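You operate a simulated robot arm through the tools that you are given. There is no shell and no other tool. Be economical: measure what you need, move in short steps, check, and stop when the job is done.

Carry out the task below with a simulated two-armed robot. There is one attempt and no reset: what you move stays moved.

JOB
Pick up the carton marked springs with one hand, pass it to the other hand and put it on the top of the bench marked boards. Set down upright: carton marked springs.

Only the result counts: the job must be done as asked and must still hold three seconds after the hand-in. Knocking over, shifting, dropping, spilling or breaking anything else fails it.

ROBOT AND FRAMES
Two 7-joint arms with two-finger parallel grippers on one trunk, on a base that drives. Base frame: it is fixed to the floor where the robot stands at the start and does not move with it; the origin is under the middle of the robot, x ahead of it, y to its left, z up; the surface under the hand at the start is at about z = 82. Units: cm, rad, N and s.
The left shoulder is at the start at [-8.2, 11.9, 85.1], the right one opposite. With the tool pointing down near the work surface each hand reaches from about 16 to 58 cm from the robot's upright axis, wherever it stands, measured 20 degrees to its own side. Places, roughly: top of the bench marked boards [-210, 130, 80]. Payload 3.43 kg a hand.
Tool frame (each hand has its own): the origin (TCP) lies between the finger pads and is the grasp point; the fingertips stand 3 cm ahead of it; z points along the fingers, y is the line along which they close. Largest opening 9.4 cm; finger width 2.8, thickness 1; the body of the gripper, 5 by 9.6 cm, starts 5.5 cm behind the TCP.
Orientation is told as [roll, pitch, yaw] about the base's x, y, z axes, in that order, counted from this pose: with the fingers straight down and closing along the base's y, the tool's x points along the base's -x, its y along +y and its z along -z.

CONTROLS
- The arms move only by the tool arm_command. It takes "left_plan", "right_plan" or both (then of equal length, played together; a hand with none holds still); each is a list of rows, each a list of 7 numbers: the opening in per cent of the stroke, from 0 (shut) to 100 (fully open), then the shift along the tool's x, y, z in cm, then the turn, a rotation vector about the tool's x, y, z in degrees. In form: [[claw, dx, dy, dz, rx, ry, rz], ...]. A call has 1 to 10 rows; each row is the pose to reach, as a shift and turn from the pose commanded when the call began, along the tool's axes at that moment. Rows are played at 5 a second. More than 5 cm and 0.15 rad between two rows, or a gripper value outside its range, and nothing of the call is played. A pose out of reach is approached as far as the arm can. The call stops where the force on the tool passes 40 N (or 10 N more than at its start, if that is more) or the arm is blocked; 0.2 s more then pass. Each finger travels about 15.3 cm/s and halts on what it meets, pressing with about 42 N; the grip force reading is that of the motor and also rises with nothing between the fingers. The clock runs only during rows and for 0.2 s after the last one: add rows that repeat a pose to give the fingers time. It gives the time, the measured TCP pose, the force on the tool (base axes), the opening and the grip force at its end, in the units of the frame above (readings bear some noise), with the torque about the TCP (base axes, N m) and any sound that the robot's microphone picked up.
- Cameras (640 x 400 px; columns grow to the right, rows downward): "scene" is now at [2.33, 2.85, 155.07]; the picture's right is [0.27, -0.96, 0.00], its down [-0.75, -0.21, -0.63] and it looks along [0.60, 0.17, -0.78] (base axes); focal length 269 px, centre (320, 200). "left" rides on the left gripper at [7.6, -1.4, -10.2] in its tool frame; the picture's right is [0.18, 0.98, 0.00], its down [-0.75, 0.14, -0.64] and it looks along [-0.63, 0.12, 0.77] (tool axes); focal length 243 px, centre (320, 200). "right" rides on the right gripper at [7.6, 1.4, -10.3] in its tool frame; the picture's right is [-0.18, 0.98, 0.00], its down [-0.75, -0.14, -0.64] and it looks along [-0.63, -0.12, 0.77] (tool axes); focal length 243 px, centre (320, 200). There is no depth. A picture from a camera that has moved, and an enlarged one, comes with that camera's place and axes in the base frame and with its lens. The place of the scene camera against the robot may be out by one fixed shift of up to 1.8 cm in any direction.
- snapshot(camera): a new picture of that camera. The clock stands still meanwhile.
- move_column(by): slides the trunk up (or, below 0, down) by that many cm; the arms and the scene camera ride with it, the base frame stays. It gives what a move gives, with no picture.
- drive_base(legs): drives the robot by 1 to 6 legs, each [ahead, left, turn to the left] in cm, cm and rad, along the robot's own axes; the way and the turn of a leg run together, so that a leg with both is an arc; at most 150 cm and 3.142 rad a leg. The arms and the cameras ride along, it lands a little off, and it stops where it bumps. It gives what a move gives.
- head_to(pan, tilt): turns the head with the scene camera to pan (to the left, within 2.496 rad either way) and tilt (down, from -0.506 to 1.204), counted from straight ahead of the robot. It gives what a move gives.
- inspect(camera, box): a new picture of the part [left, top, right, bottom] of that camera's present view, enlarged. The clock stands still meanwhile.
- finish_job(): hands the job in; it is judged then, once.

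Go step by step. Nothing tells you exact positions but the pictures and the camera data: compare them with the known pose of the tool, close in by small moves and look again before you grip or let go. The budget is 120 turns and 100 pictures, counting those below and the enlarged ones. Unless the task says otherwise, let go and move clear before handing in, and close with one line.

The tools are called after ">>>" as a command line: name --argument value ..., lists and objects as JSON in quotes. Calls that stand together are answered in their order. arm_command: Moves the arms, as the interface text tells. Its arguments: {"type":"object","properties":{"left_plan":{"type":"array","items":{"type":"array","items":{"type":"number"}}},"right_plan":{"type":"array","items":{"type":"array","items":{"type":"number"}}}},"required":[]} The other tools are called the same way: move_column (by) slides the trunk up or down; drive_base (legs) drives the base; head_to (pan, tilt) turns the head that bears the scene camera; snapshot (camera) takes a picture; inspect (camera, box) takes an enlarged picture of a part of a camera's view; finish_job () hands the job in.

At the start:

```text
t: 0.0
left_tcp_pos: [33.18, 27.28, 106.84]
left_tool_rot: [0.001, 0.0, 0.0]
left_wrist_force: [-0.2, -0.2, -0.1]
left_moment: [0.0, -0.02, 0.03]
left_finger_gap: 9.4
left_grip_force: 0.0
right_tcp_pos: [29.61, -3.0, 110.13]
right_tool_rot: [-0.001, -0.001, 0.0]
right_wrist_force: [-0.2, 0.1, 0.3]
right_moment: [0.01, 0.0, 0.01]
right_finger_gap: 9.38
right_grip_force: 0.1
trunk travel left (down, up): [-27.5, 6.0]
robot x, y, heading: [0.14, -0.13, 0.003]
head pan, tilt: [0.278, 0.89]
```

scene: 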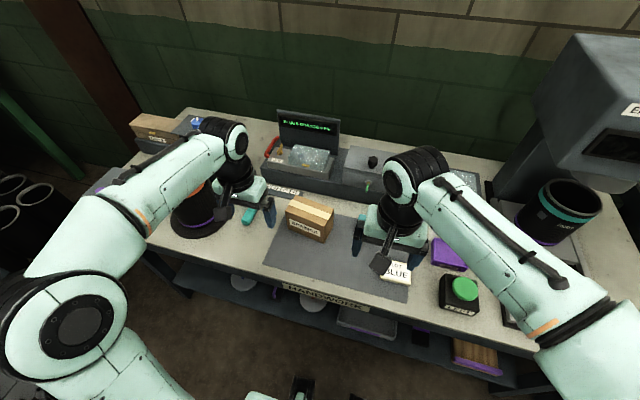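
right: 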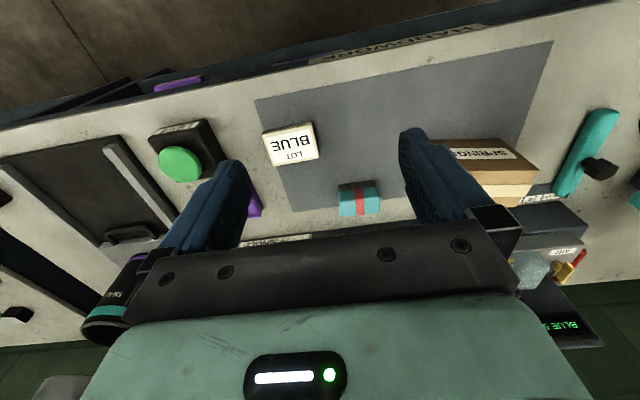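
left: 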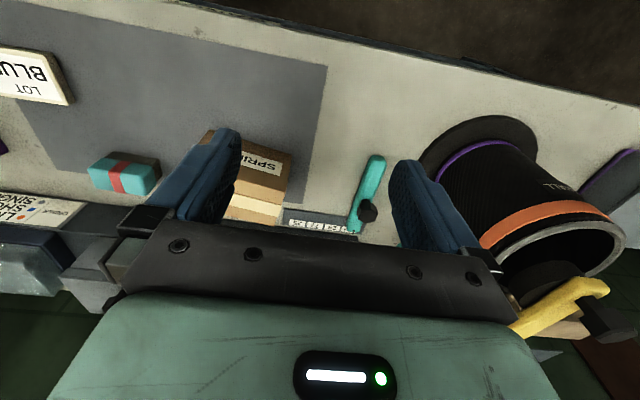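

The carton marked springs seems to stand on the grey mat between the hands. I'll enlarge it to measure it.

>>> inspect --camera "scene" --box '[220, 140, 420, 300]'

>>> inspect --camera "right" --box '[380, 80, 640, 240]'

>>> inspect --camera "left" --box '[140, 90, 400, 250]'

```text
2.50 times, centred on (320, 220) of scene
camera zoom: at [2.33, 2.85, 155.07], right [0.27, -0.96, 0.0], down [-0.75, -0.21, -0.63], along [0.6, 0.17, -0.78], focal length 673 px, centre (320, 150)
```

zoom: 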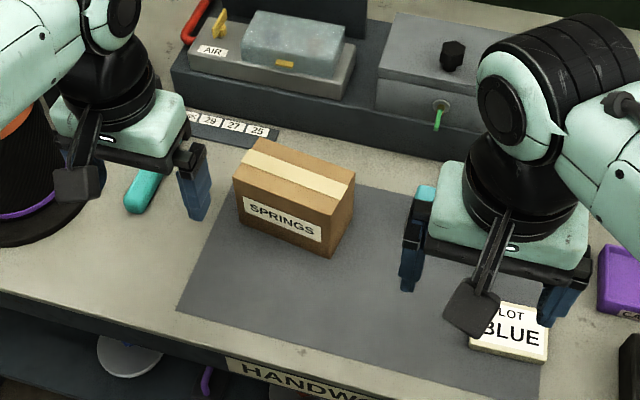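

```text
2.46 times, centred on (510, 160) of right
camera zoom: at [21.94, -1.66, 120.4], right [0.18, 0.98, 0.0], down [0.75, -0.14, 0.64], along [0.63, -0.12, -0.77], focal length 597 px, centre (-148, 298)
```

zoom: 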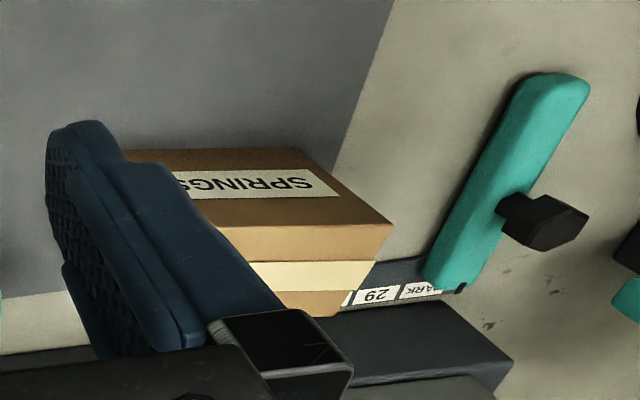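

```text
2.46 times, centred on (270, 170) of left
camera zoom: at [25.52, 25.85, 116.99], right [-0.18, 0.98, 0.0], down [0.75, 0.14, 0.64], along [0.63, 0.12, -0.77], focal length 597 px, centre (443, 274)
```

zoom: 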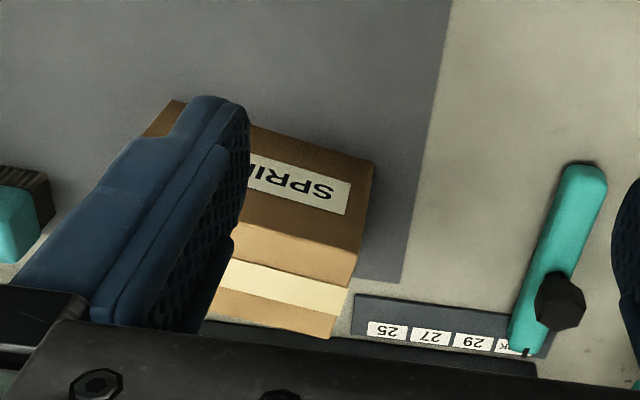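

The carton is about 12 wide (y), 6.5 deep (x) and 10 tall. Its centre is near (46.8, 18.6), and it is yawed about -7°. The left hand will grip its left end from above and the right hand will later take the right end, so I turn both tools first, cameras outward.

>>> arm_command --left_plan '[[100, 0, 0, 0, 0, 0, 8.5], [100, 0, 0, 0, 0, 0, 17], [100, 0, 0, 0, 0, 0, 25.5], [100, 0, 0, 0, 0, 0, 34], [100, 0, 0, 0, 0, 0, 42.5], [100, 0, 0, 0, 0, 0, 51], [100, 0, 0, 0, 0, 0, 59.5], [100, 0, 0, 0, 0, 0, 68], [100, 0, 0, 0, 0, 0, 76.5], [100, 0, 0, 0, 0, 0, 84]]' --right_plan '[[100, 0, 1, 0, 0, 0, -8.5], [100, 0, -2, 0, 0, 0, -17], [100, 0, -4, 0, 0, 0, -25.5], [100, 0, -6, 0, 0, 0, -34], [100, 0, -8, 0, 0, 0, -42.5], [100, 0, -10, 0, 0, 0, -51], [100, 0, -10, 0, 0, 0, -59.5], [100, 0, -10, 0, 0, 0, -68], [100, 0, -10, 0, 0, 0, -76.5], [100, 0, -10, 0, 0, 0, -84]]'

```text
t: 2.2
left_tcp_pos: [33.1, 27.33, 106.73]
left_tool_rot: [0.001, -0.001, -1.469]
left_wrist_force: [0.3, -0.1, 0.2]
left_moment: [0.0, 0.0, -0.05]
left_finger_gap: 9.41
left_grip_force: 0.1
right_tcp_pos: [29.68, -12.87, 110.19]
right_tool_rot: [0.0, 0.0, 1.467]
right_wrist_force: [0.6, 0.3, 0.0]
right_moment: [0.0, 0.02, 0.0]
right_finger_gap: 9.4
right_grip_force: 0.0
trunk travel left (down, up): [-27.5, 6.0]
robot x, y, heading: [0.3, -0.14, 0.002]
head pan, tilt: [0.278, 0.89]
```

Both tools turned well. I check the view for a better carton estimate before moving above it.

>>> snapshot --camera "scene"

>>> snapshot --camera "left"

>>> snapshot --camera "right"

```text
93 pictures are left
camera scene: at [2.33, 2.85, 155.07], right [0.27, -0.96, 0.0], down [-0.75, -0.21, -0.63], along [0.6, 0.17, -0.78], focal length 269 px, centre (320, 200)
```

scene: 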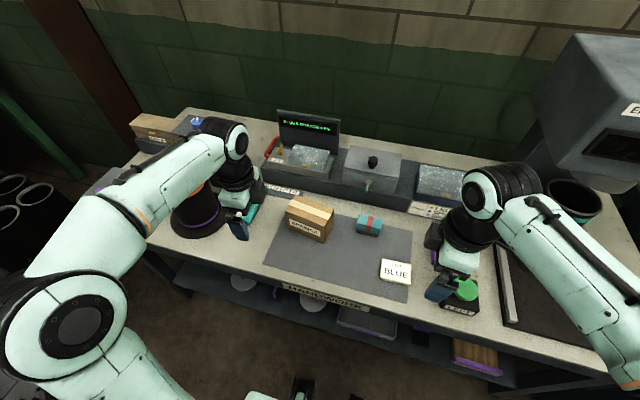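

```text
92 pictures are left
camera left: at [30.95, 34.69, 116.98], right [0.96, 0.28, 0.0], down [0.22, -0.74, 0.64], along [0.18, -0.62, -0.77], focal length 243 px, centre (320, 200)
```

left: 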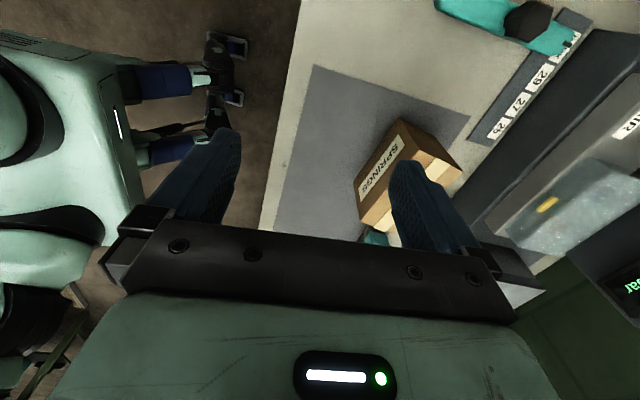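

```text
91 pictures are left
camera right: at [27.37, -20.52, 120.43], right [-0.96, 0.28, 0.0], down [0.22, 0.74, 0.64], along [0.18, 0.62, -0.77], focal length 243 px, centre (320, 200)
```

right: 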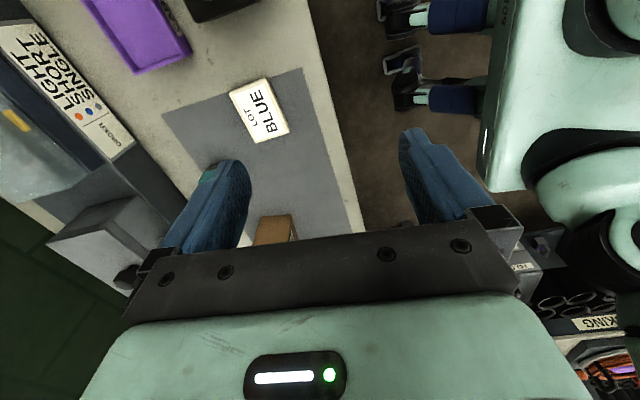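

The wrist camera sees the carton's left end clearly. I move the left hand above that end, still high, and finish the turn.

>>> arm_command --left_plan '[[100, -1.5, 3, 0, 0, 0, 6.5], [100, -3, 6, 0, 0, 0, 12.8], [100, -4.5, 9, 0, 0, 0, 12.8], [100, -5.6, 11.5, 0, 0, 0, 12.8], [100, -6.7, 13.5, 0, 0, 0, 12.8], [100, -6.7, 13.5, 0, 0, 0, 12.8]]'

>>> snapshot --camera "left"

>>> snapshot --camera "scene"

```text
t: 3.6
left_tcp_pos: [47.23, 22.15, 106.73]
left_tool_rot: [0.001, -0.001, -1.688]
left_wrist_force: [0.0, -0.7, 0.2]
left_moment: [0.01, 0.01, 0.02]
left_finger_gap: 9.39
left_grip_force: 0.1
right_tcp_pos: [29.47, -13.04, 110.15]
right_tool_rot: [0.0, 0.001, 1.466]
right_wrist_force: [0.1, 0.7, -1.1]
right_moment: [0.01, 0.01, 0.03]
right_finger_gap: 9.39
right_grip_force: 0.1
trunk travel left (down, up): [-27.5, 6.0]
robot x, y, heading: [-0.04, -0.01, -0.003]
head pan, tilt: [0.278, 0.89]
```

```text
90 pictures are left
camera left: at [46.71, 29.8, 116.96], right [1.0, 0.07, 0.0], down [0.05, -0.77, 0.64], along [0.04, -0.64, -0.77], focal length 243 px, centre (320, 200)
```

left: 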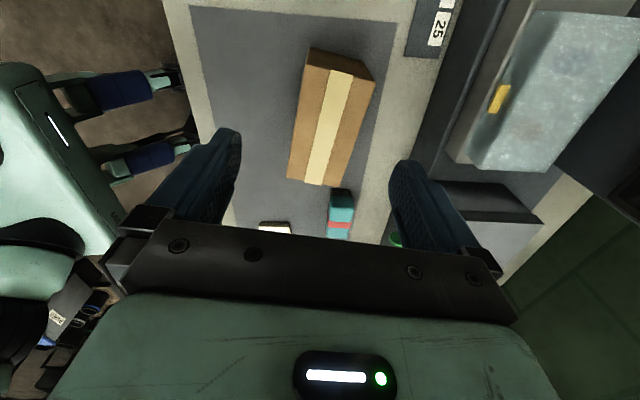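

```text
89 pictures are left
camera scene: at [2.28, 2.88, 155.07], right [0.27, -0.96, 0.0], down [-0.75, -0.21, -0.63], along [0.6, 0.17, -0.78], focal length 269 px, centre (320, 200)
```

scene: 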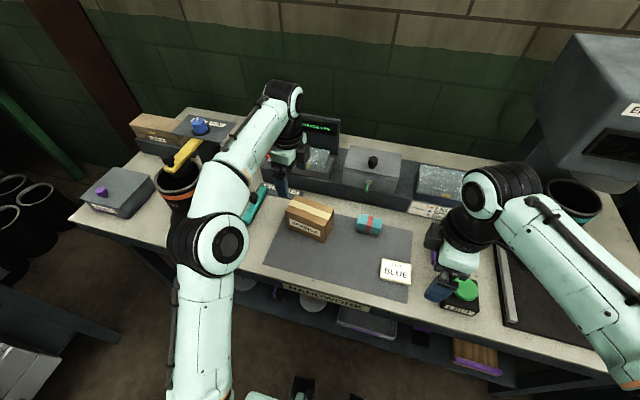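

From the wrist camera, the carton's top spans (45.9, 25.0), (52.2, 24.1), (50.1, 11.6) and (44.0, 12.5). That puts the centre near (48.05, 18.3) with a 9° yaw. I align and descend partway.

>>> arm_command --left_plan '[[100, -0.34, 1.42, 0, 0, 0, 2.4], [100, -0.34, 1.42, 4, 0, 0, 2.4], [100, -0.34, 1.42, 7.5, 0, 0, 2.4], [100, -0.34, 1.42, 10, 0, 0, 2.4], [100, -0.34, 1.42, 10, 0, 0, 2.4]]'

>>> snapshot --camera "left"

>>> snapshot --camera "scene"

```text
t: 4.8
left_tcp_pos: [48.54, 21.68, 96.79]
left_tool_rot: [-0.001, 0.001, -1.733]
left_wrist_force: [0.2, 0.4, 0.1]
left_moment: [-0.03, 0.02, 0.02]
left_finger_gap: 9.37
left_grip_force: 0.1
right_tcp_pos: [29.46, -13.04, 110.12]
right_tool_rot: [-0.002, 0.0, 1.466]
right_wrist_force: [0.9, 0.2, 0.7]
right_moment: [-0.02, 0.0, 0.0]
right_finger_gap: 9.4
right_grip_force: 0.0
trunk travel left (down, up): [-27.5, 6.0]
robot x, y, heading: [-0.6, -0.24, -0.003]
head pan, tilt: [0.278, 0.89]
```

```text
88 pictures are left
camera left: at [48.38, 29.32, 107.0], right [1.0, 0.02, 0.0], down [0.02, -0.77, 0.64], along [0.02, -0.64, -0.77], focal length 243 px, centre (320, 200)
```

left: 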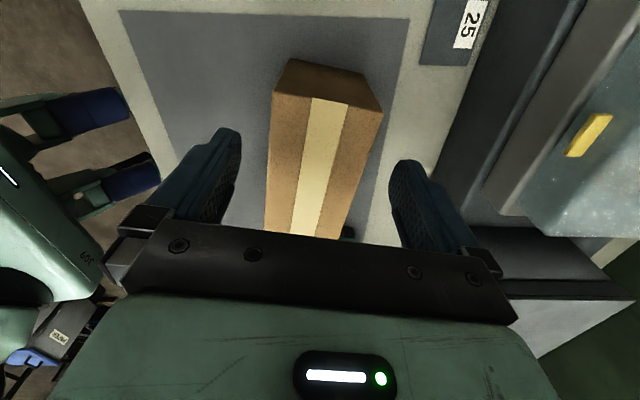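

```text
87 pictures are left
camera scene: at [2.32, 2.85, 155.07], right [0.27, -0.96, 0.0], down [-0.75, -0.21, -0.63], along [0.6, 0.17, -0.78], focal length 269 px, centre (320, 200)
```

scene: 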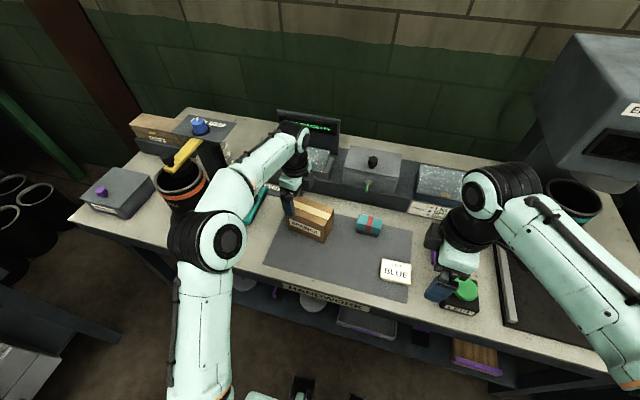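

The estimate holds and the tool is centred on the carton's width. I go down to z≈89.3 and close.

>>> arm_command --left_plan '[[100, 0, 0, 3, 0, 0, 0], [100, 0, 0, 5.5, 0, 0, 0], [100, 0, 0, 7.4, 0, 0, 0], [100, 0, 0, 7.4, 0, 0, 0], [60, 0, 0, 7.4, 0, 0, 0], [40, 0, 0, 7.4, 0, 0, 0], [20, 0, 0, 7.4, 0, 0, 0], [20, 0, 0, 7.4, 0, 0, 0]]'

>>> snapshot --camera "left"

```text
t: 6.6
left_tcp_pos: [48.55, 21.53, 89.27]
left_tool_rot: [0.002, 0.002, -1.73]
left_wrist_force: [0.4, 0.7, 0.4]
left_moment: [0.09, -0.03, 0.04]
left_finger_gap: 7.4
left_grip_force: 41.6
right_tcp_pos: [29.56, -12.9, 110.14]
right_tool_rot: [0.0, 0.0, 1.467]
right_wrist_force: [0.2, -0.4, -0.6]
right_moment: [-0.01, -0.01, -0.02]
right_finger_gap: 9.37
right_grip_force: 0.1
trunk travel left (down, up): [-27.5, 6.0]
robot x, y, heading: [-0.03, 0.2, 0.001]
head pan, tilt: [0.278, 0.89]
```

```text
86 pictures are left
camera left: at [48.46, 29.27, 99.61], right [1.0, 0.02, 0.0], down [0.02, -0.77, 0.64], along [0.02, -0.64, -0.77], focal length 243 px, centre (320, 200)
```

left: 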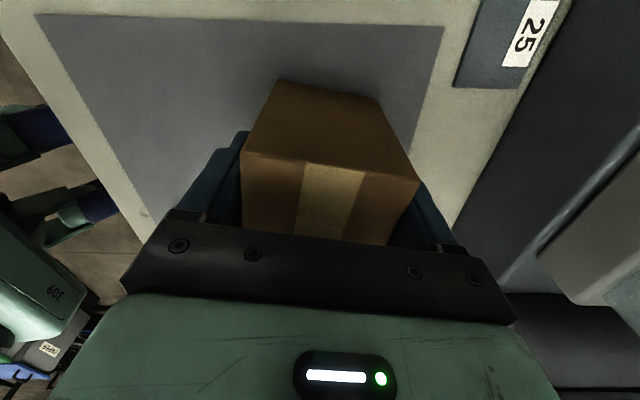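

The carton is gripped with the fingers 7.4 apart at full force. I lift a little and check.

>>> arm_command --left_plan '[[20, 0, 0, 0, 0, 0, 0], [20, 0, 0, -1, 0, 0, 0], [20, 0, 0, -2.5, 0, 0, 0], [20, 0, 0, -4, 0, 0, 0], [20, 0, 0, -4, 0, 0, 0]]'

>>> snapshot --camera "scene"

>>> snapshot --camera "left"

```text
t: 7.8
left_tcp_pos: [48.74, 21.61, 93.43]
left_tool_rot: [0.002, 0.0, -1.733]
left_wrist_force: [-0.3, -0.1, -1.9]
left_moment: [0.08, -0.01, 0.03]
left_finger_gap: 7.38
left_grip_force: 42.2
right_tcp_pos: [29.53, -13.02, 110.17]
right_tool_rot: [-0.001, 0.0, 1.467]
right_wrist_force: [-1.2, 0.4, -0.5]
right_moment: [-0.04, 0.03, 0.0]
right_finger_gap: 9.39
right_grip_force: 0.0
trunk travel left (down, up): [-27.5, 6.0]
robot x, y, heading: [0.02, 0.19, 0.0]
head pan, tilt: [0.278, 0.89]
```

```text
85 pictures are left
camera scene: at [2.36, 2.86, 155.07], right [0.27, -0.96, 0.0], down [-0.75, -0.21, -0.63], along [0.6, 0.17, -0.78], focal length 269 px, centre (320, 200)
```

scene: 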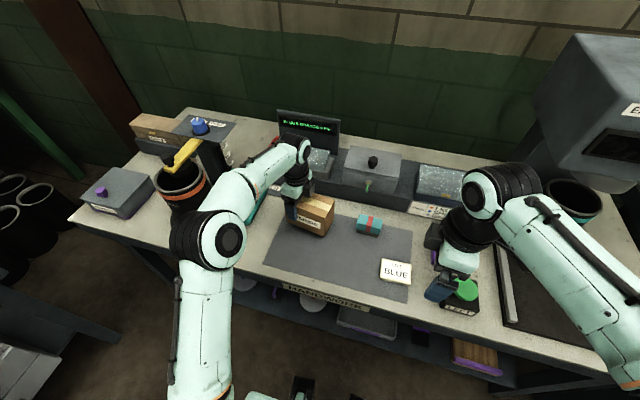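

```text
84 pictures are left
camera left: at [48.53, 29.29, 103.61], right [1.0, 0.02, 0.0], down [0.02, -0.77, 0.64], along [0.02, -0.64, -0.77], focal length 243 px, centre (320, 200)
```

left: 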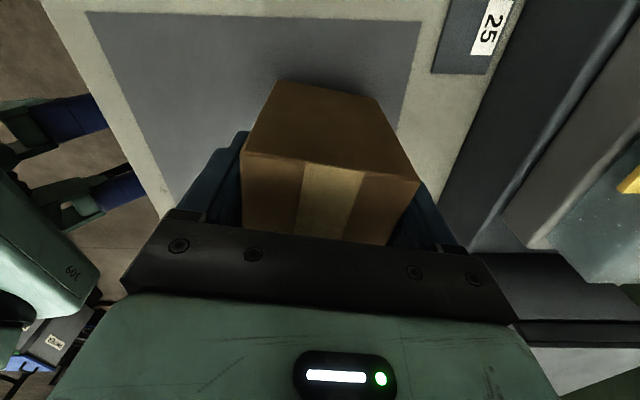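

The carton hangs level and is light. I raise it and bring it to the middle in front of the robot, squaring it up for the hand-over.

>>> arm_command --left_plan '[[20, 0, 0, -4, 0, 0, 0], [20, 0, 0, -8, 0, 0, 0], [20, 0, 0, -12, 0, 0, 0], [20, -1, -1, -15.5, 0, 0, -2], [20, -4, -2, -16.6, 0, 0, -4], [20, -8, -3, -16.6, 0, 0, -6], [20, -12, -4, -16.6, 0, 0, -8], [20, -15, -5.2, -16.6, 0, 0, -9.3], [20, -16.8, -6, -16.6, 0, 0, -9.3], [20, -16.8, -6, -16.6, 0, 0, -9.3]]'

>>> snapshot --camera "scene"

>>> snapshot --camera "right"

>>> snapshot --camera "left"

```text
t: 10.0
left_tcp_pos: [40.05, 6.11, 109.94]
left_tool_rot: [0.001, -0.001, -1.57]
left_wrist_force: [0.8, 0.6, -1.8]
left_moment: [0.07, 0.01, 0.02]
left_finger_gap: 7.39
left_grip_force: 42.1
right_tcp_pos: [29.57, -13.13, 110.09]
right_tool_rot: [-0.001, 0.0, 1.466]
right_wrist_force: [-1.3, -0.6, 0.5]
right_moment: [-0.03, 0.01, -0.01]
right_finger_gap: 9.41
right_grip_force: 0.1
trunk travel left (down, up): [-27.5, 6.0]
robot x, y, heading: [-0.12, 0.16, -0.001]
head pan, tilt: [0.278, 0.89]
```

```text
83 pictures are left
camera scene: at [2.36, 2.87, 155.07], right [0.27, -0.96, 0.0], down [-0.75, -0.21, -0.63], along [0.6, 0.17, -0.78], focal length 269 px, centre (320, 200)
```

scene: 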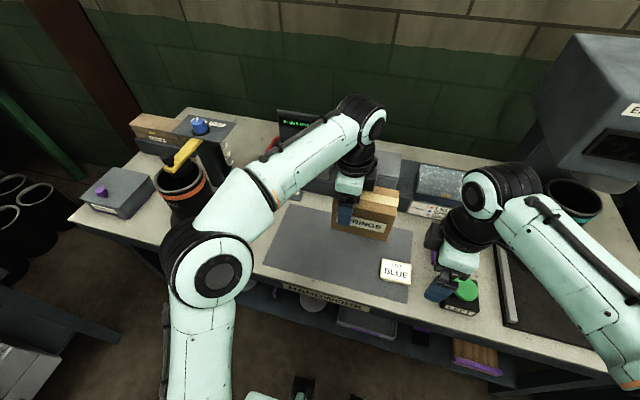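

```text
82 pictures are left
camera right: at [27.37, -20.49, 120.42], right [-0.96, 0.29, 0.0], down [0.22, 0.73, 0.64], along [0.18, 0.62, -0.77], focal length 243 px, centre (320, 200)
```

right: 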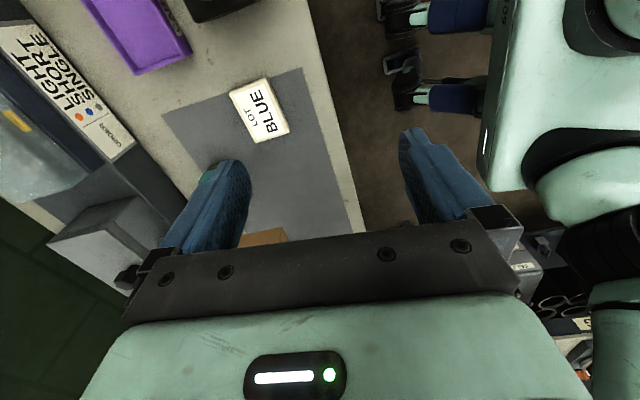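

```text
81 pictures are left
camera left: at [38.55, 13.65, 120.2], right [0.98, 0.19, 0.0], down [0.14, -0.75, 0.64], along [0.12, -0.63, -0.77], focal length 243 px, centre (320, 200)
```

left: 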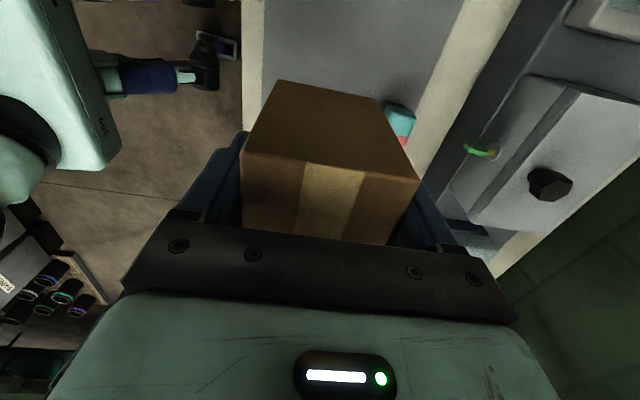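

The carton is held rigidly. To keep the wrists apart, the right hand will approach tilted 35°, with its wrist out to the right, and grip the right end. First I square its yaw and raise it, then tilt it.

>>> arm_command --right_plan '[[100, 0, 0, -4, 0, 0, -6], [100, 0, 0, -8, 0, 0, -6], [100, 0, -2, -10, 0, 0, -6], [100, 0, -4, -10, 0, 0, -6], [100, 0, -4, -10, 0, 0, -6]]'

>>> arm_command --right_plan '[[100, 0, 0, 0, 0, -8, 0], [100, 0, 0, 0, 0, -16, 0], [100, 0, 0, 0, 0, -24, 0], [100, 0, 0, 0, 0, -30, 0], [100, 0, 0, 0, 0, -35, 0], [100, 0, 0, 0, 0, -35, 0]]'

>>> snapshot --camera "right"

>>> snapshot --camera "scene"

```text
t: 11.2
left_tcp_pos: [40.01, 6.1, 109.99]
left_tool_rot: [0.0, 0.0, -1.567]
left_wrist_force: [-0.3, -1.0, -2.6]
left_moment: [0.11, -0.03, 0.01]
left_finger_gap: 7.42
left_grip_force: 41.8
right_tcp_pos: [33.66, -13.52, 120.04]
right_tool_rot: [0.0, 0.0, 1.57]
right_wrist_force: [-0.8, -0.7, -0.1]
right_moment: [0.0, -0.01, 0.02]
right_finger_gap: 9.42
right_grip_force: 0.1
trunk travel left (down, up): [-27.5, 6.0]
robot x, y, heading: [-0.11, 0.09, -0.003]
head pan, tilt: [0.278, 0.89]
```

```text
t: 12.6
left_tcp_pos: [39.94, 6.0, 109.86]
left_tool_rot: [-0.001, 0.001, -1.567]
left_wrist_force: [-0.9, -0.6, -3.1]
left_moment: [0.07, -0.01, 0.01]
left_finger_gap: 7.41
left_grip_force: 41.7
right_tcp_pos: [33.59, -13.46, 120.0]
right_tool_rot: [0.0, -0.614, 1.572]
right_wrist_force: [-0.5, 0.0, -0.2]
right_moment: [0.01, 0.0, 0.0]
right_finger_gap: 9.4
right_grip_force: 0.0
trunk travel left (down, up): [-27.5, 6.0]
robot x, y, heading: [-0.11, 0.01, -0.001]
head pan, tilt: [0.278, 0.89]
```

```text
80 pictures are left
camera right: at [32.13, -25.65, 124.09], right [-0.98, 0.15, 0.11], down [0.14, 0.25, 0.96], along [0.12, 0.96, -0.26], focal length 243 px, centre (320, 200)
```

right: 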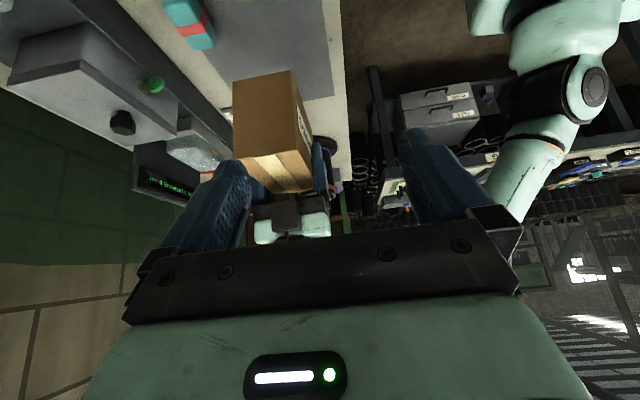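

```text
79 pictures are left
camera scene: at [2.35, 2.87, 155.07], right [0.27, -0.96, 0.0], down [-0.75, -0.21, -0.63], along [0.6, 0.17, -0.78], focal length 269 px, centre (320, 200)
```

scene: 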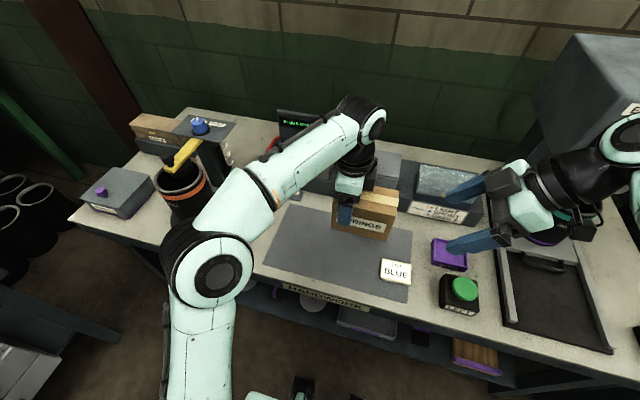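

I see the carton's right end face in the right wrist camera. I enlarge it to measure.

>>> inspect --camera "right" --box '[200, 50, 360, 250]'

```text
2.00 times, centred on (280, 150) of right
camera zoom: at [32.13, -25.65, 124.09], right [-0.98, 0.15, 0.11], down [0.14, 0.25, 0.96], along [0.12, 0.96, -0.26], focal length 485 px, centre (400, 300)
```

zoom: 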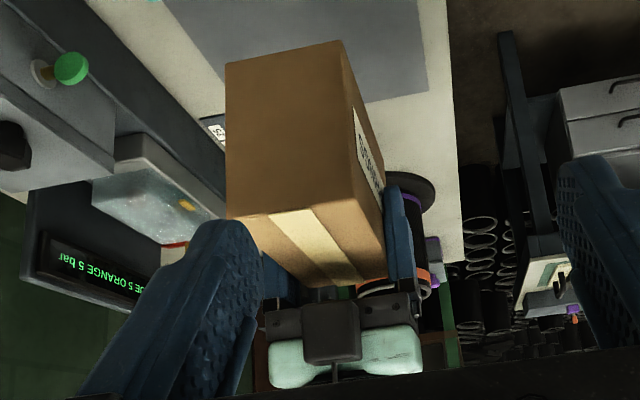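

I want to check for protrusions between the two grippers before closing in.

>>> inspect --camera "scene" --box '[300, 80, 460, 260]'

>>> inspect --camera "scene" --box '[430, 100, 640, 280]'

```text
2.22 times, centred on (380, 170) of scene
camera zoom: at [2.35, 2.87, 155.07], right [0.27, -0.96, 0.0], down [-0.75, -0.21, -0.63], along [0.6, 0.17, -0.78], focal length 598 px, centre (187, 267)
```

zoom: 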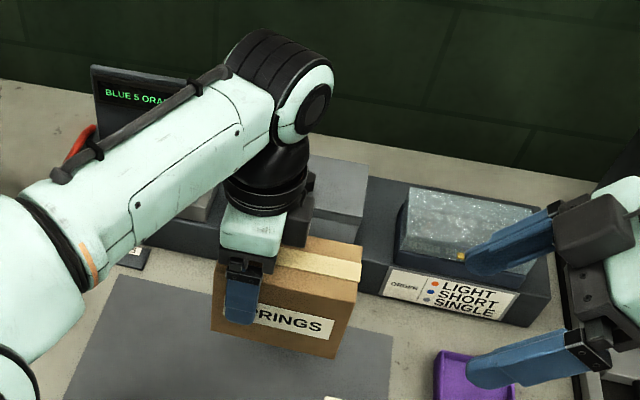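

```text
2.22 times, centred on (535, 190) of scene
camera zoom: at [2.35, 2.87, 155.07], right [0.27, -0.96, 0.0], down [-0.75, -0.21, -0.63], along [0.6, 0.17, -0.78], focal length 598 px, centre (-158, 222)
```

zoom: 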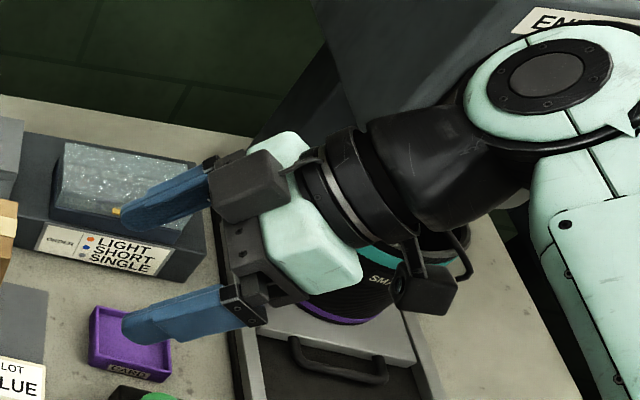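

Each gripper has a box on its inner side, so 35° would be tight. I tilt the right hand to 60° instead.

>>> arm_command --right_plan '[[100, 0, 0, 0, 0, -8, 0], [100, 0, 0, 0, 0, -16, 0], [100, 0, 0, 0, 0, -24.8, 0], [100, 0, 0, 0, 0, -24.8, 0]]'

>>> snapshot --camera "right"

```text
refused: row 3 steps farther than a row can; nothing moved
```

```text
75 pictures are left
camera right: at [32.13, -25.65, 124.09], right [-0.98, 0.15, 0.11], down [0.14, 0.25, 0.96], along [0.12, 0.96, -0.26], focal length 243 px, centre (320, 200)
```

right: 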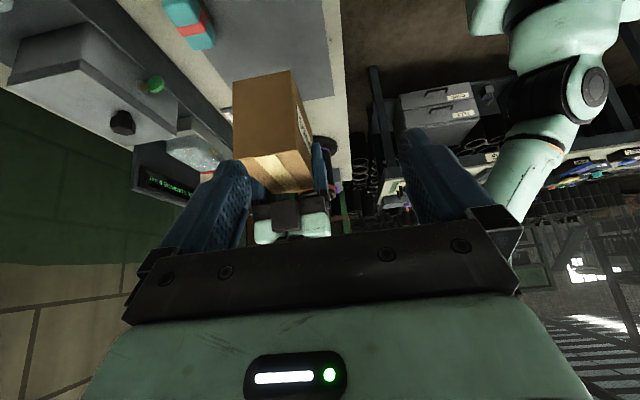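

The last row stepped too far, so I redo it in smaller turns while lining up ahead of the end face.

>>> arm_command --right_plan '[[100, 0, -2, 1, 0, -7, 0], [100, 0.2, -4, 2.5, 0, -14, 0], [100, 0.4, -6.4, 4, 0, -20, 0], [100, 0.4, -6.4, 5.6, 0, -24.8, 0], [100, 0.4, -6.4, 5.6, 0, -24.8, 0]]'

>>> snapshot --camera "right"

>>> snapshot --camera "scene"

```text
t: 13.8
left_tcp_pos: [40.08, 6.02, 109.94]
left_tool_rot: [0.001, 0.0, -1.57]
left_wrist_force: [-0.2, 0.1, -3.0]
left_moment: [0.08, -0.01, 0.04]
left_finger_gap: 7.42
left_grip_force: 42.3
right_tcp_pos: [39.79, -10.42, 115.27]
right_tool_rot: [-0.002, -1.047, 1.571]
right_wrist_force: [-0.8, -0.1, -0.2]
right_moment: [0.0, 0.01, 0.01]
right_finger_gap: 9.42
right_grip_force: 0.1
trunk travel left (down, up): [-27.5, 6.0]
robot x, y, heading: [0.13, 0.01, -0.003]
head pan, tilt: [0.278, 0.89]
```

```text
74 pictures are left
camera right: at [38.4, -23.23, 113.87], right [-0.98, 0.09, 0.16], down [0.14, -0.18, 0.97], along [0.12, 0.98, 0.16], focal length 243 px, centre (320, 200)
```

right: 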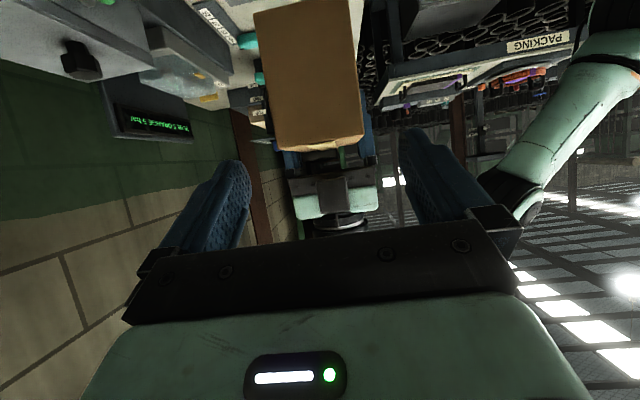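

```text
73 pictures are left
camera scene: at [2.37, 2.86, 155.07], right [0.27, -0.96, 0.0], down [-0.75, -0.21, -0.63], along [0.6, 0.17, -0.78], focal length 269 px, centre (320, 200)
```

scene: 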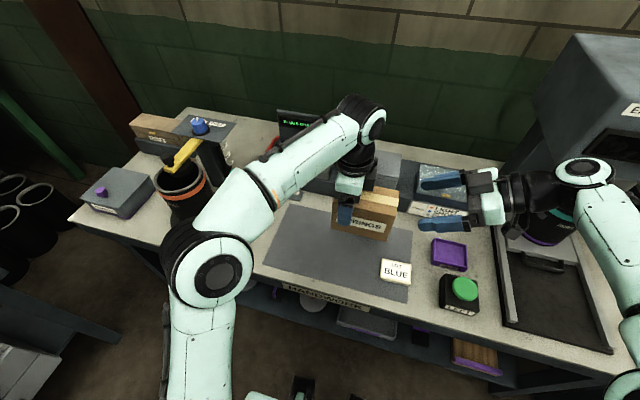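

The end face measures at y≈-3.0 and top z≈112.7, with x from 36.8 to 44.2. I advance along the tilted axis in two stages.

>>> arm_command --right_plan '[[100, 0, -0.4, 2, 0, 0, 0], [100, -0.1, -0.4, 4.5, 0, 0, 0], [100, -0.1, -0.4, 6.5, 0, 0, 0], [100, -0.1, -0.4, 6.5, 0, 0, 0]]'

>>> snapshot --camera "right"

>>> inspect --camera "scene" --box '[300, 100, 540, 250]'

```text
t: 14.8
left_tcp_pos: [39.95, 6.09, 109.97]
left_tool_rot: [0.0, -0.001, -1.57]
left_wrist_force: [0.5, -0.6, -2.0]
left_moment: [0.09, -0.03, 0.0]
left_finger_gap: 7.42
left_grip_force: 41.8
right_tcp_pos: [40.44, -4.72, 112.13]
right_tool_rot: [0.0, -1.045, 1.571]
right_wrist_force: [-0.1, -0.1, 0.5]
right_moment: [0.0, 0.01, 0.0]
right_finger_gap: 9.4
right_grip_force: 0.0
trunk travel left (down, up): [-27.5, 6.0]
robot x, y, heading: [0.03, -0.3, 0.004]
head pan, tilt: [0.278, 0.89]
```

```text
72 pictures are left
camera right: at [38.95, -17.5, 110.75], right [-0.98, 0.09, 0.16], down [0.14, -0.18, 0.97], along [0.12, 0.98, 0.16], focal length 243 px, centre (320, 200)
```

right: 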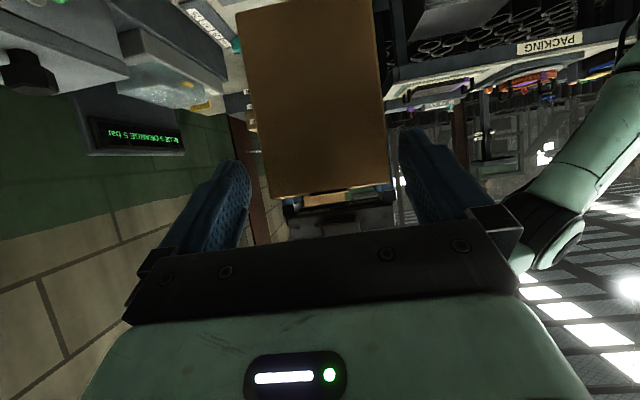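

```text
2.67 times, centred on (420, 175) of scene
camera zoom: at [2.34, 2.84, 155.07], right [0.27, -0.96, 0.0], down [-0.75, -0.21, -0.63], along [0.6, 0.17, -0.78], focal length 718 px, centre (53, 267)
```

zoom: 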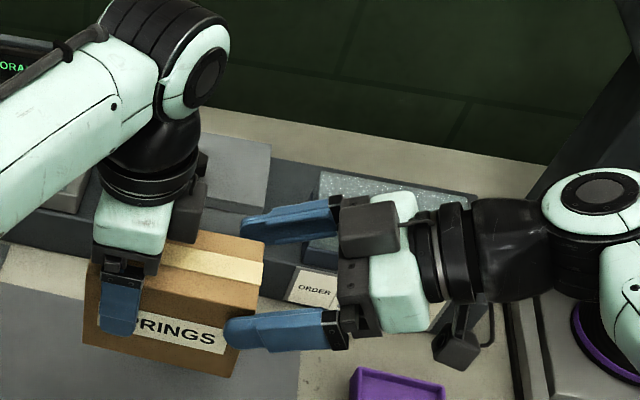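

Well centred and clear. I advance the rest and close the right hand.

>>> arm_command --right_plan '[[100, 0, 0, 2, 0, 0, 0], [100, -0.1, 0.1, 4, 0, 0, 0], [100, -0.1, 0.1, 5.15, 0, 0, 0], [100, -0.1, 0.1, 5.15, 0, 0, 0]]'

>>> inspect --camera "scene" --box '[300, 100, 540, 250]'

>>> snapshot --camera "right"

```text
t: 15.8
left_tcp_pos: [40.06, 6.11, 109.98]
left_tool_rot: [0.001, -0.001, -1.568]
left_wrist_force: [-0.4, 0.6, -2.5]
left_moment: [0.07, -0.02, -0.01]
left_finger_gap: 7.4
left_grip_force: 42.5
right_tcp_pos: [40.33, -0.3, 109.52]
right_tool_rot: [-0.001, -1.044, 1.571]
right_wrist_force: [-0.1, -0.2, -0.3]
right_moment: [0.0, 0.0, 0.01]
right_finger_gap: 9.38
right_grip_force: 0.1
trunk travel left (down, up): [-27.5, 6.0]
robot x, y, heading: [-0.12, 0.09, 0.0]
head pan, tilt: [0.278, 0.89]
```

```text
2.67 times, centred on (420, 175) of scene
camera zoom: at [2.34, 2.85, 155.07], right [0.27, -0.96, 0.0], down [-0.75, -0.21, -0.63], along [0.6, 0.17, -0.78], focal length 718 px, centre (53, 267)
```

zoom: 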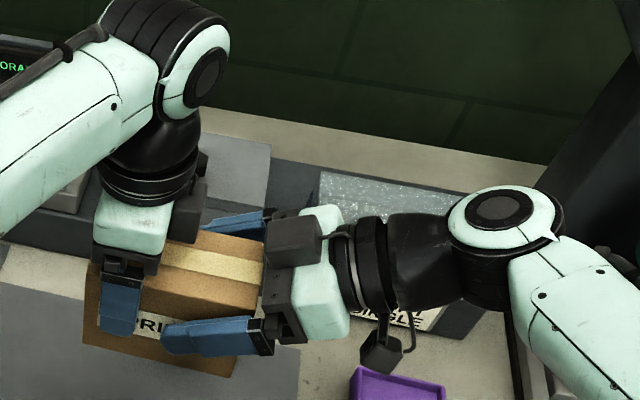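

```text
69 pictures are left
camera right: at [38.89, -13.07, 108.15], right [-0.98, 0.09, 0.16], down [0.14, -0.18, 0.97], along [0.12, 0.98, 0.16], focal length 243 px, centre (320, 200)
```

right: 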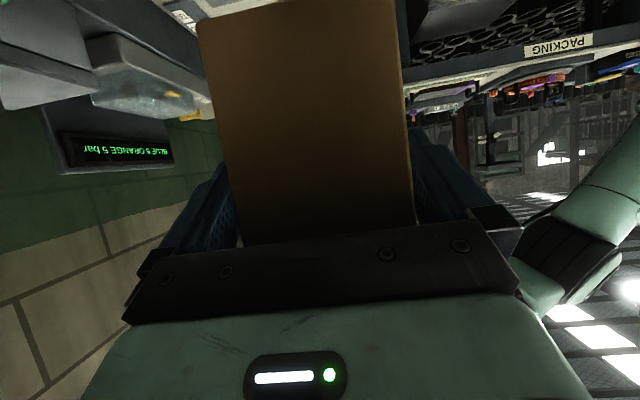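

The fingers straddle the end with room to spare. I close the right hand.

>>> arm_command --right_plan '[[90, 0, 0, 0, 0, 0, 0], [80, 0, 0, 0, 0, 0, 0], [60, 0, 0, 0, 0, 0, 0], [30, 0, 0, 0, 0, 0, 0], [20, 0, 0, 0, 0, 0, 0], [20, 0, 0, 0, 0, 0, 0]]'

```text
t: 17.2
left_tcp_pos: [40.11, 6.17, 109.97]
left_tool_rot: [0.002, 0.0, -1.567]
left_wrist_force: [25.3, 2.3, -0.2]
left_moment: [-0.13, 0.4, 1.27]
left_finger_gap: 7.41
left_grip_force: 41.7
right_tcp_pos: [40.26, -0.33, 109.48]
right_tool_rot: [0.004, -1.043, 1.574]
right_wrist_force: [-27.0, -2.9, -0.4]
right_moment: [0.09, -0.53, 0.43]
right_finger_gap: 7.4
right_grip_force: 41.9
trunk travel left (down, up): [-27.5, 6.0]
robot x, y, heading: [-0.02, -0.08, -0.004]
head pan, tilt: [0.278, 0.89]
```

Both hands hold it, but there is a 25 N side strain between them. I relieve it with a small right-hand shift.

>>> arm_command --right_plan '[[20, 0, 0.08, 0, 0, 0, 0], [20, 0, 0.15, 0, 0, 0, 0], [20, 0, 0.15, 0, 0, 0, 0]]'

```text
t: 18.0
left_tcp_pos: [40.01, 6.07, 109.88]
left_tool_rot: [0.003, -0.003, -1.57]
left_wrist_force: [17.6, 0.2, -0.3]
left_moment: [0.31, -0.45, 0.42]
left_finger_gap: 7.41
left_grip_force: 41.6
right_tcp_pos: [40.08, -0.39, 109.62]
right_tool_rot: [0.005, -1.042, 1.569]
right_wrist_force: [-17.5, -0.8, 0.5]
right_moment: [-0.38, 0.41, 0.7]
right_finger_gap: 7.42
right_grip_force: 41.8
trunk travel left (down, up): [-27.5, 6.0]
robot x, y, heading: [-0.21, -0.05, -0.003]
head pan, tilt: [0.278, 0.89]
```

>>> arm_command --right_plan '[[20, 0, 0.15, 0, 0, 0, 0], [20, 0, 0.3, 0, 0, 0, 0], [20, 0, 0.3, 0, 0, 0, 0]]'

```text
t: 18.8
left_tcp_pos: [39.92, 5.99, 110.0]
left_tool_rot: [0.0, 0.0, -1.574]
left_wrist_force: [-2.7, -1.6, 1.3]
left_moment: [-0.39, -1.06, -0.89]
left_finger_gap: 7.42
left_grip_force: 42.1
right_tcp_pos: [39.96, -0.46, 109.67]
right_tool_rot: [-0.002, -1.044, 1.567]
right_wrist_force: [2.8, 2.0, -1.4]
right_moment: [0.23, 1.06, 0.66]
right_finger_gap: 7.41
right_grip_force: 41.6
trunk travel left (down, up): [-27.5, 6.0]
robot x, y, heading: [0.05, 0.21, 0.001]
head pan, tilt: [0.278, 0.89]
```

The strain is gone. The left hand now opens in place.

>>> arm_command --left_plan '[[60, 0, 0, 0, 0, 0, 0], [100, 0, 0, 0, 0, 0, 0], [100, 0, 0, 0, 0, 0, 0], [100, 0, 0, 0, 0, 0, 0]]'

>>> snapshot --camera "left"

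```text
t: 19.8
left_tcp_pos: [40.01, 6.13, 109.87]
left_tool_rot: [-0.001, -0.001, -1.568]
left_wrist_force: [0.6, 1.0, -0.2]
left_moment: [0.02, 0.02, -0.04]
left_finger_gap: 9.42
left_grip_force: 0.0
right_tcp_pos: [39.8, -0.29, 109.67]
right_tool_rot: [0.001, -1.043, 1.571]
right_wrist_force: [-0.6, 0.3, 0.4]
right_moment: [-0.05, -0.02, 0.03]
right_finger_gap: 7.41
right_grip_force: 41.8
trunk travel left (down, up): [-27.5, 6.0]
robot x, y, heading: [0.38, 0.06, -0.004]
head pan, tilt: [0.278, 0.89]
```

```text
68 pictures are left
camera left: at [38.56, 13.65, 120.2], right [0.98, 0.19, 0.0], down [0.14, -0.75, 0.64], along [0.12, -0.63, -0.77], focal length 243 px, centre (320, 200)
```

left: 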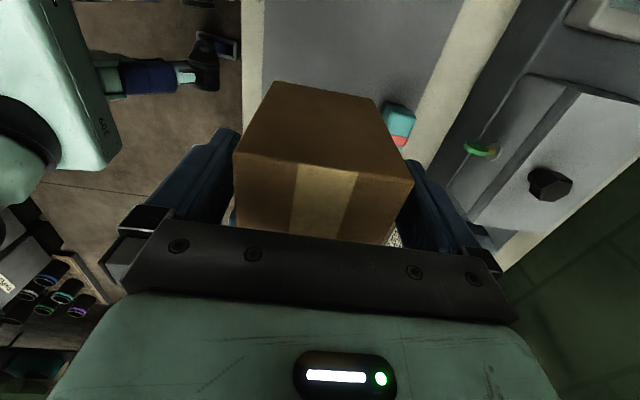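

The right hand alone now holds it. The left hand withdraws straight up, then aside.

>>> arm_command --left_plan '[[100, 0, 0, -2, 0, 0, 0], [100, 0, 0, -5, 0, 0, 0], [100, 0, 0, -9, 0, 0, 0], [100, 1, 0, -12, 0, 0, 0], [100, 5, 0, -12, 0, 0, 0], [100, 9, -2, -12, 0, 0, 0], [100, 13, -4, -12, 0, 0, 0], [100, 17, -6, -12, 0, 0, 0], [100, 20, -8, -10, 0, 0, 0], [100, 20, -8, -10, 0, 0, 0]]'

>>> snapshot --camera "scene"

```text
t: 22.0
left_tcp_pos: [32.09, 25.98, 119.92]
left_tool_rot: [0.001, 0.003, -1.568]
left_wrist_force: [0.2, -0.9, 0.5]
left_moment: [-0.01, 0.03, 0.01]
left_finger_gap: 9.42
left_grip_force: 0.0
left hand out of reach, approached as far as the arm can: row 4, 5
right_tcp_pos: [39.79, -0.43, 109.53]
right_tool_rot: [0.001, -1.042, 1.57]
right_wrist_force: [0.6, 1.3, -0.5]
right_moment: [-0.07, -0.02, 0.0]
right_finger_gap: 7.39
right_grip_force: 42.0
trunk travel left (down, up): [-27.5, 6.0]
robot x, y, heading: [-0.23, -0.37, 0.004]
head pan, tilt: [0.278, 0.89]
```

```text
67 pictures are left
camera scene: at [2.42, 2.79, 155.07], right [0.27, -0.96, 0.0], down [-0.75, -0.21, -0.63], along [0.6, 0.17, -0.78], focal length 269 px, centre (320, 200)
```

scene: 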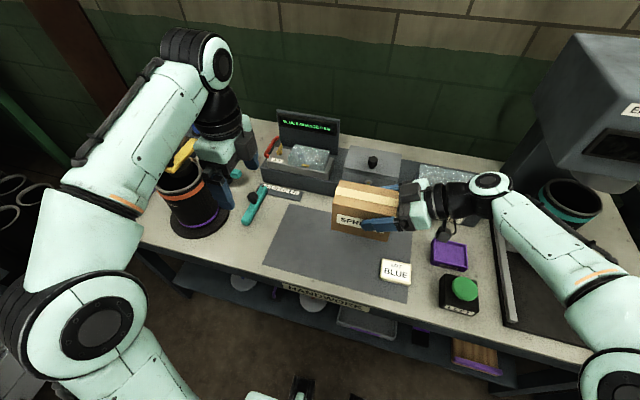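

The hand-over is done. Now I look around for the way to the bench marked boards, behind and to the left.

>>> head_to --pan 2.45 --tilt 0.35

>>> snapshot --camera "scene"

>>> head_to --pan 1.5 --tilt 0.45

>>> snapshot --camera "scene"

>>> head_to --pan -2.45 --tilt 0.45

>>> snapshot --camera "scene"

```text
t: 24.1
left_tcp_pos: [32.08, 25.89, 119.97]
left_tool_rot: [0.001, 0.0, -1.571]
left_wrist_force: [0.1, 0.8, 0.0]
left_moment: [0.03, -0.02, 0.01]
left_finger_gap: 9.4
left_grip_force: 0.1
right_tcp_pos: [39.9, -0.39, 109.62]
right_tool_rot: [0.0, -1.044, 1.571]
right_wrist_force: [0.0, 0.4, -0.8]
right_moment: [-0.05, -0.01, -0.03]
right_finger_gap: 7.41
right_grip_force: 42.3
trunk travel left (down, up): [-27.5, 6.0]
robot x, y, heading: [-0.08, 0.33, -0.003]
head pan, tilt: [2.45, 0.351]
```

```text
66 pictures are left
camera scene: at [-12.13, 6.71, 159.75], right [0.64, 0.77, 0.0], down [0.26, -0.22, -0.94], along [-0.72, 0.6, -0.34], focal length 269 px, centre (320, 200)
```

scene: 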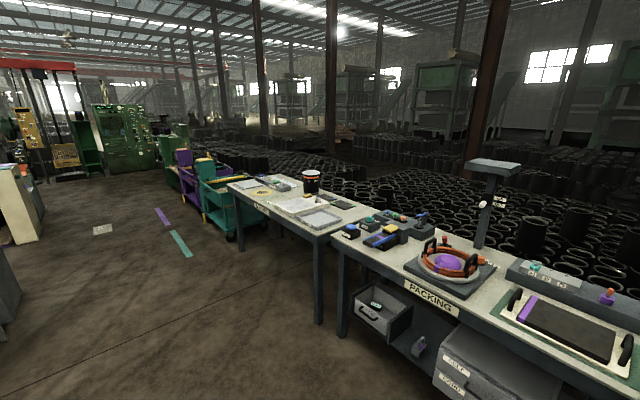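

```text
t: 25.3
left_tcp_pos: [32.08, 25.96, 119.94]
left_tool_rot: [0.0, 0.0, -1.568]
left_wrist_force: [0.1, -0.7, 0.4]
left_moment: [0.01, 0.01, -0.01]
left_finger_gap: 9.39
left_grip_force: 0.0
right_tcp_pos: [39.82, -0.29, 109.56]
right_tool_rot: [-0.001, -1.045, 1.57]
right_wrist_force: [-1.2, 0.0, -0.6]
right_moment: [-0.02, 0.01, -0.01]
right_finger_gap: 7.43
right_grip_force: 41.6
trunk travel left (down, up): [-27.5, 6.0]
robot x, y, heading: [-0.13, 0.16, 0.0]
head pan, tilt: [1.499, 0.45]
```

```text
65 pictures are left
camera scene: at [-4.32, 9.94, 158.83], right [1.0, -0.07, 0.0], down [-0.03, -0.43, -0.9], along [0.06, 0.9, -0.44], focal length 269 px, centre (320, 200)
```

scene: 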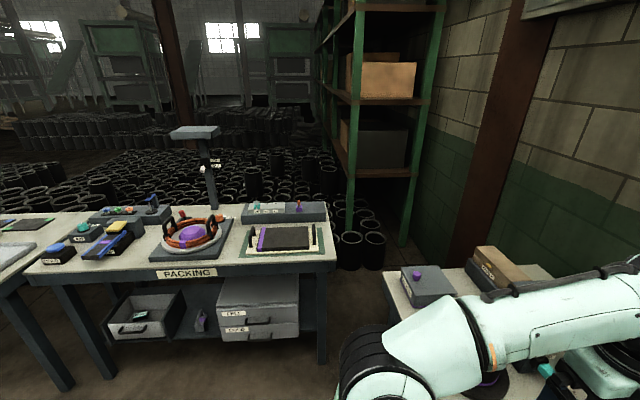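

```text
t: 28.5
left_tcp_pos: [32.01, 26.13, 119.97]
left_tool_rot: [-0.001, 0.001, -1.568]
left_wrist_force: [-0.1, 0.5, -0.6]
left_moment: [-0.01, -0.02, 0.0]
left_finger_gap: 9.41
left_grip_force: 0.0
right_tcp_pos: [39.75, -0.4, 109.49]
right_tool_rot: [-0.001, -1.043, 1.571]
right_wrist_force: [0.4, -0.2, 0.7]
right_moment: [-0.05, 0.0, 0.02]
right_finger_gap: 7.4
right_grip_force: 42.2
trunk travel left (down, up): [-27.5, 6.0]
robot x, y, heading: [-0.17, -0.23, 0.002]
head pan, tilt: [-2.45, 0.45]
```

```text
64 pictures are left
camera scene: at [-12.04, -5.09, 158.83], right [-0.64, 0.77, 0.0], down [0.34, 0.28, -0.9], along [-0.69, -0.57, -0.44], focal length 269 px, centre (320, 200)
```

scene: 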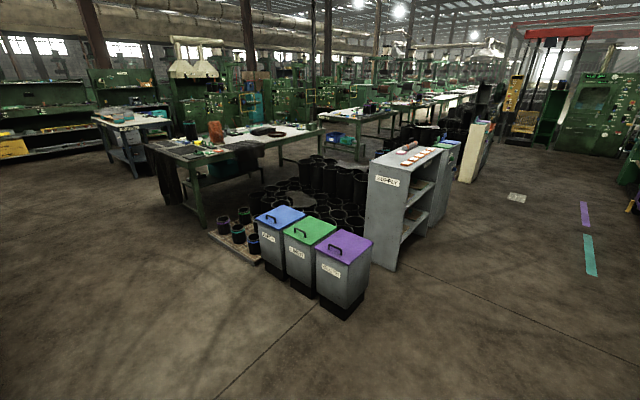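

The boards bench looks to be the left one beyond "packing". It spans x from about -280 to -117, with its front edge at y≈109. I look closer at it for its label and free space.

>>> head_to --pan 2.45 --tilt 0.35

>>> inspect --camera "scene" --box '[200, 140, 400, 265]'

```text
t: 32.4
left_tcp_pos: [31.99, 26.02, 119.95]
left_tool_rot: [0.001, 0.0, -1.569]
left_wrist_force: [0.5, -0.1, 0.3]
left_moment: [-0.03, -0.02, 0.01]
left_finger_gap: 9.37
left_grip_force: 0.1
right_tcp_pos: [39.79, -0.33, 109.59]
right_tool_rot: [0.0, -1.045, 1.57]
right_wrist_force: [0.9, 0.8, 0.7]
right_moment: [-0.05, 0.01, -0.03]
right_finger_gap: 7.38
right_grip_force: 41.5
trunk travel left (down, up): [-27.5, 6.0]
robot x, y, heading: [-0.02, 0.02, -0.004]
head pan, tilt: [2.45, 0.351]
```

```text
3.20 times, centred on (300, 202) of scene
camera zoom: at [-12.14, 6.71, 159.75], right [0.64, 0.77, 0.0], down [0.26, -0.22, -0.94], along [-0.72, 0.6, -0.34], focal length 861 px, centre (384, 192)
```

zoom: 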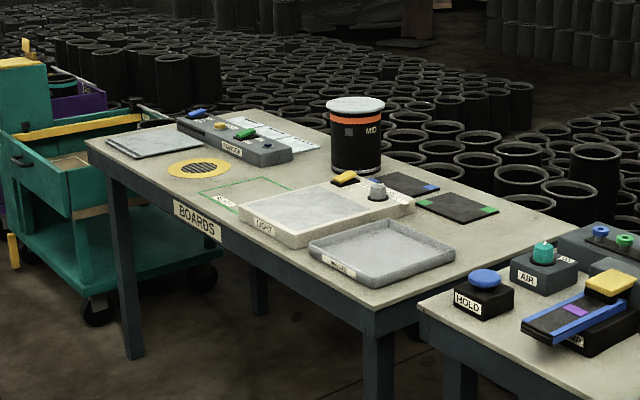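

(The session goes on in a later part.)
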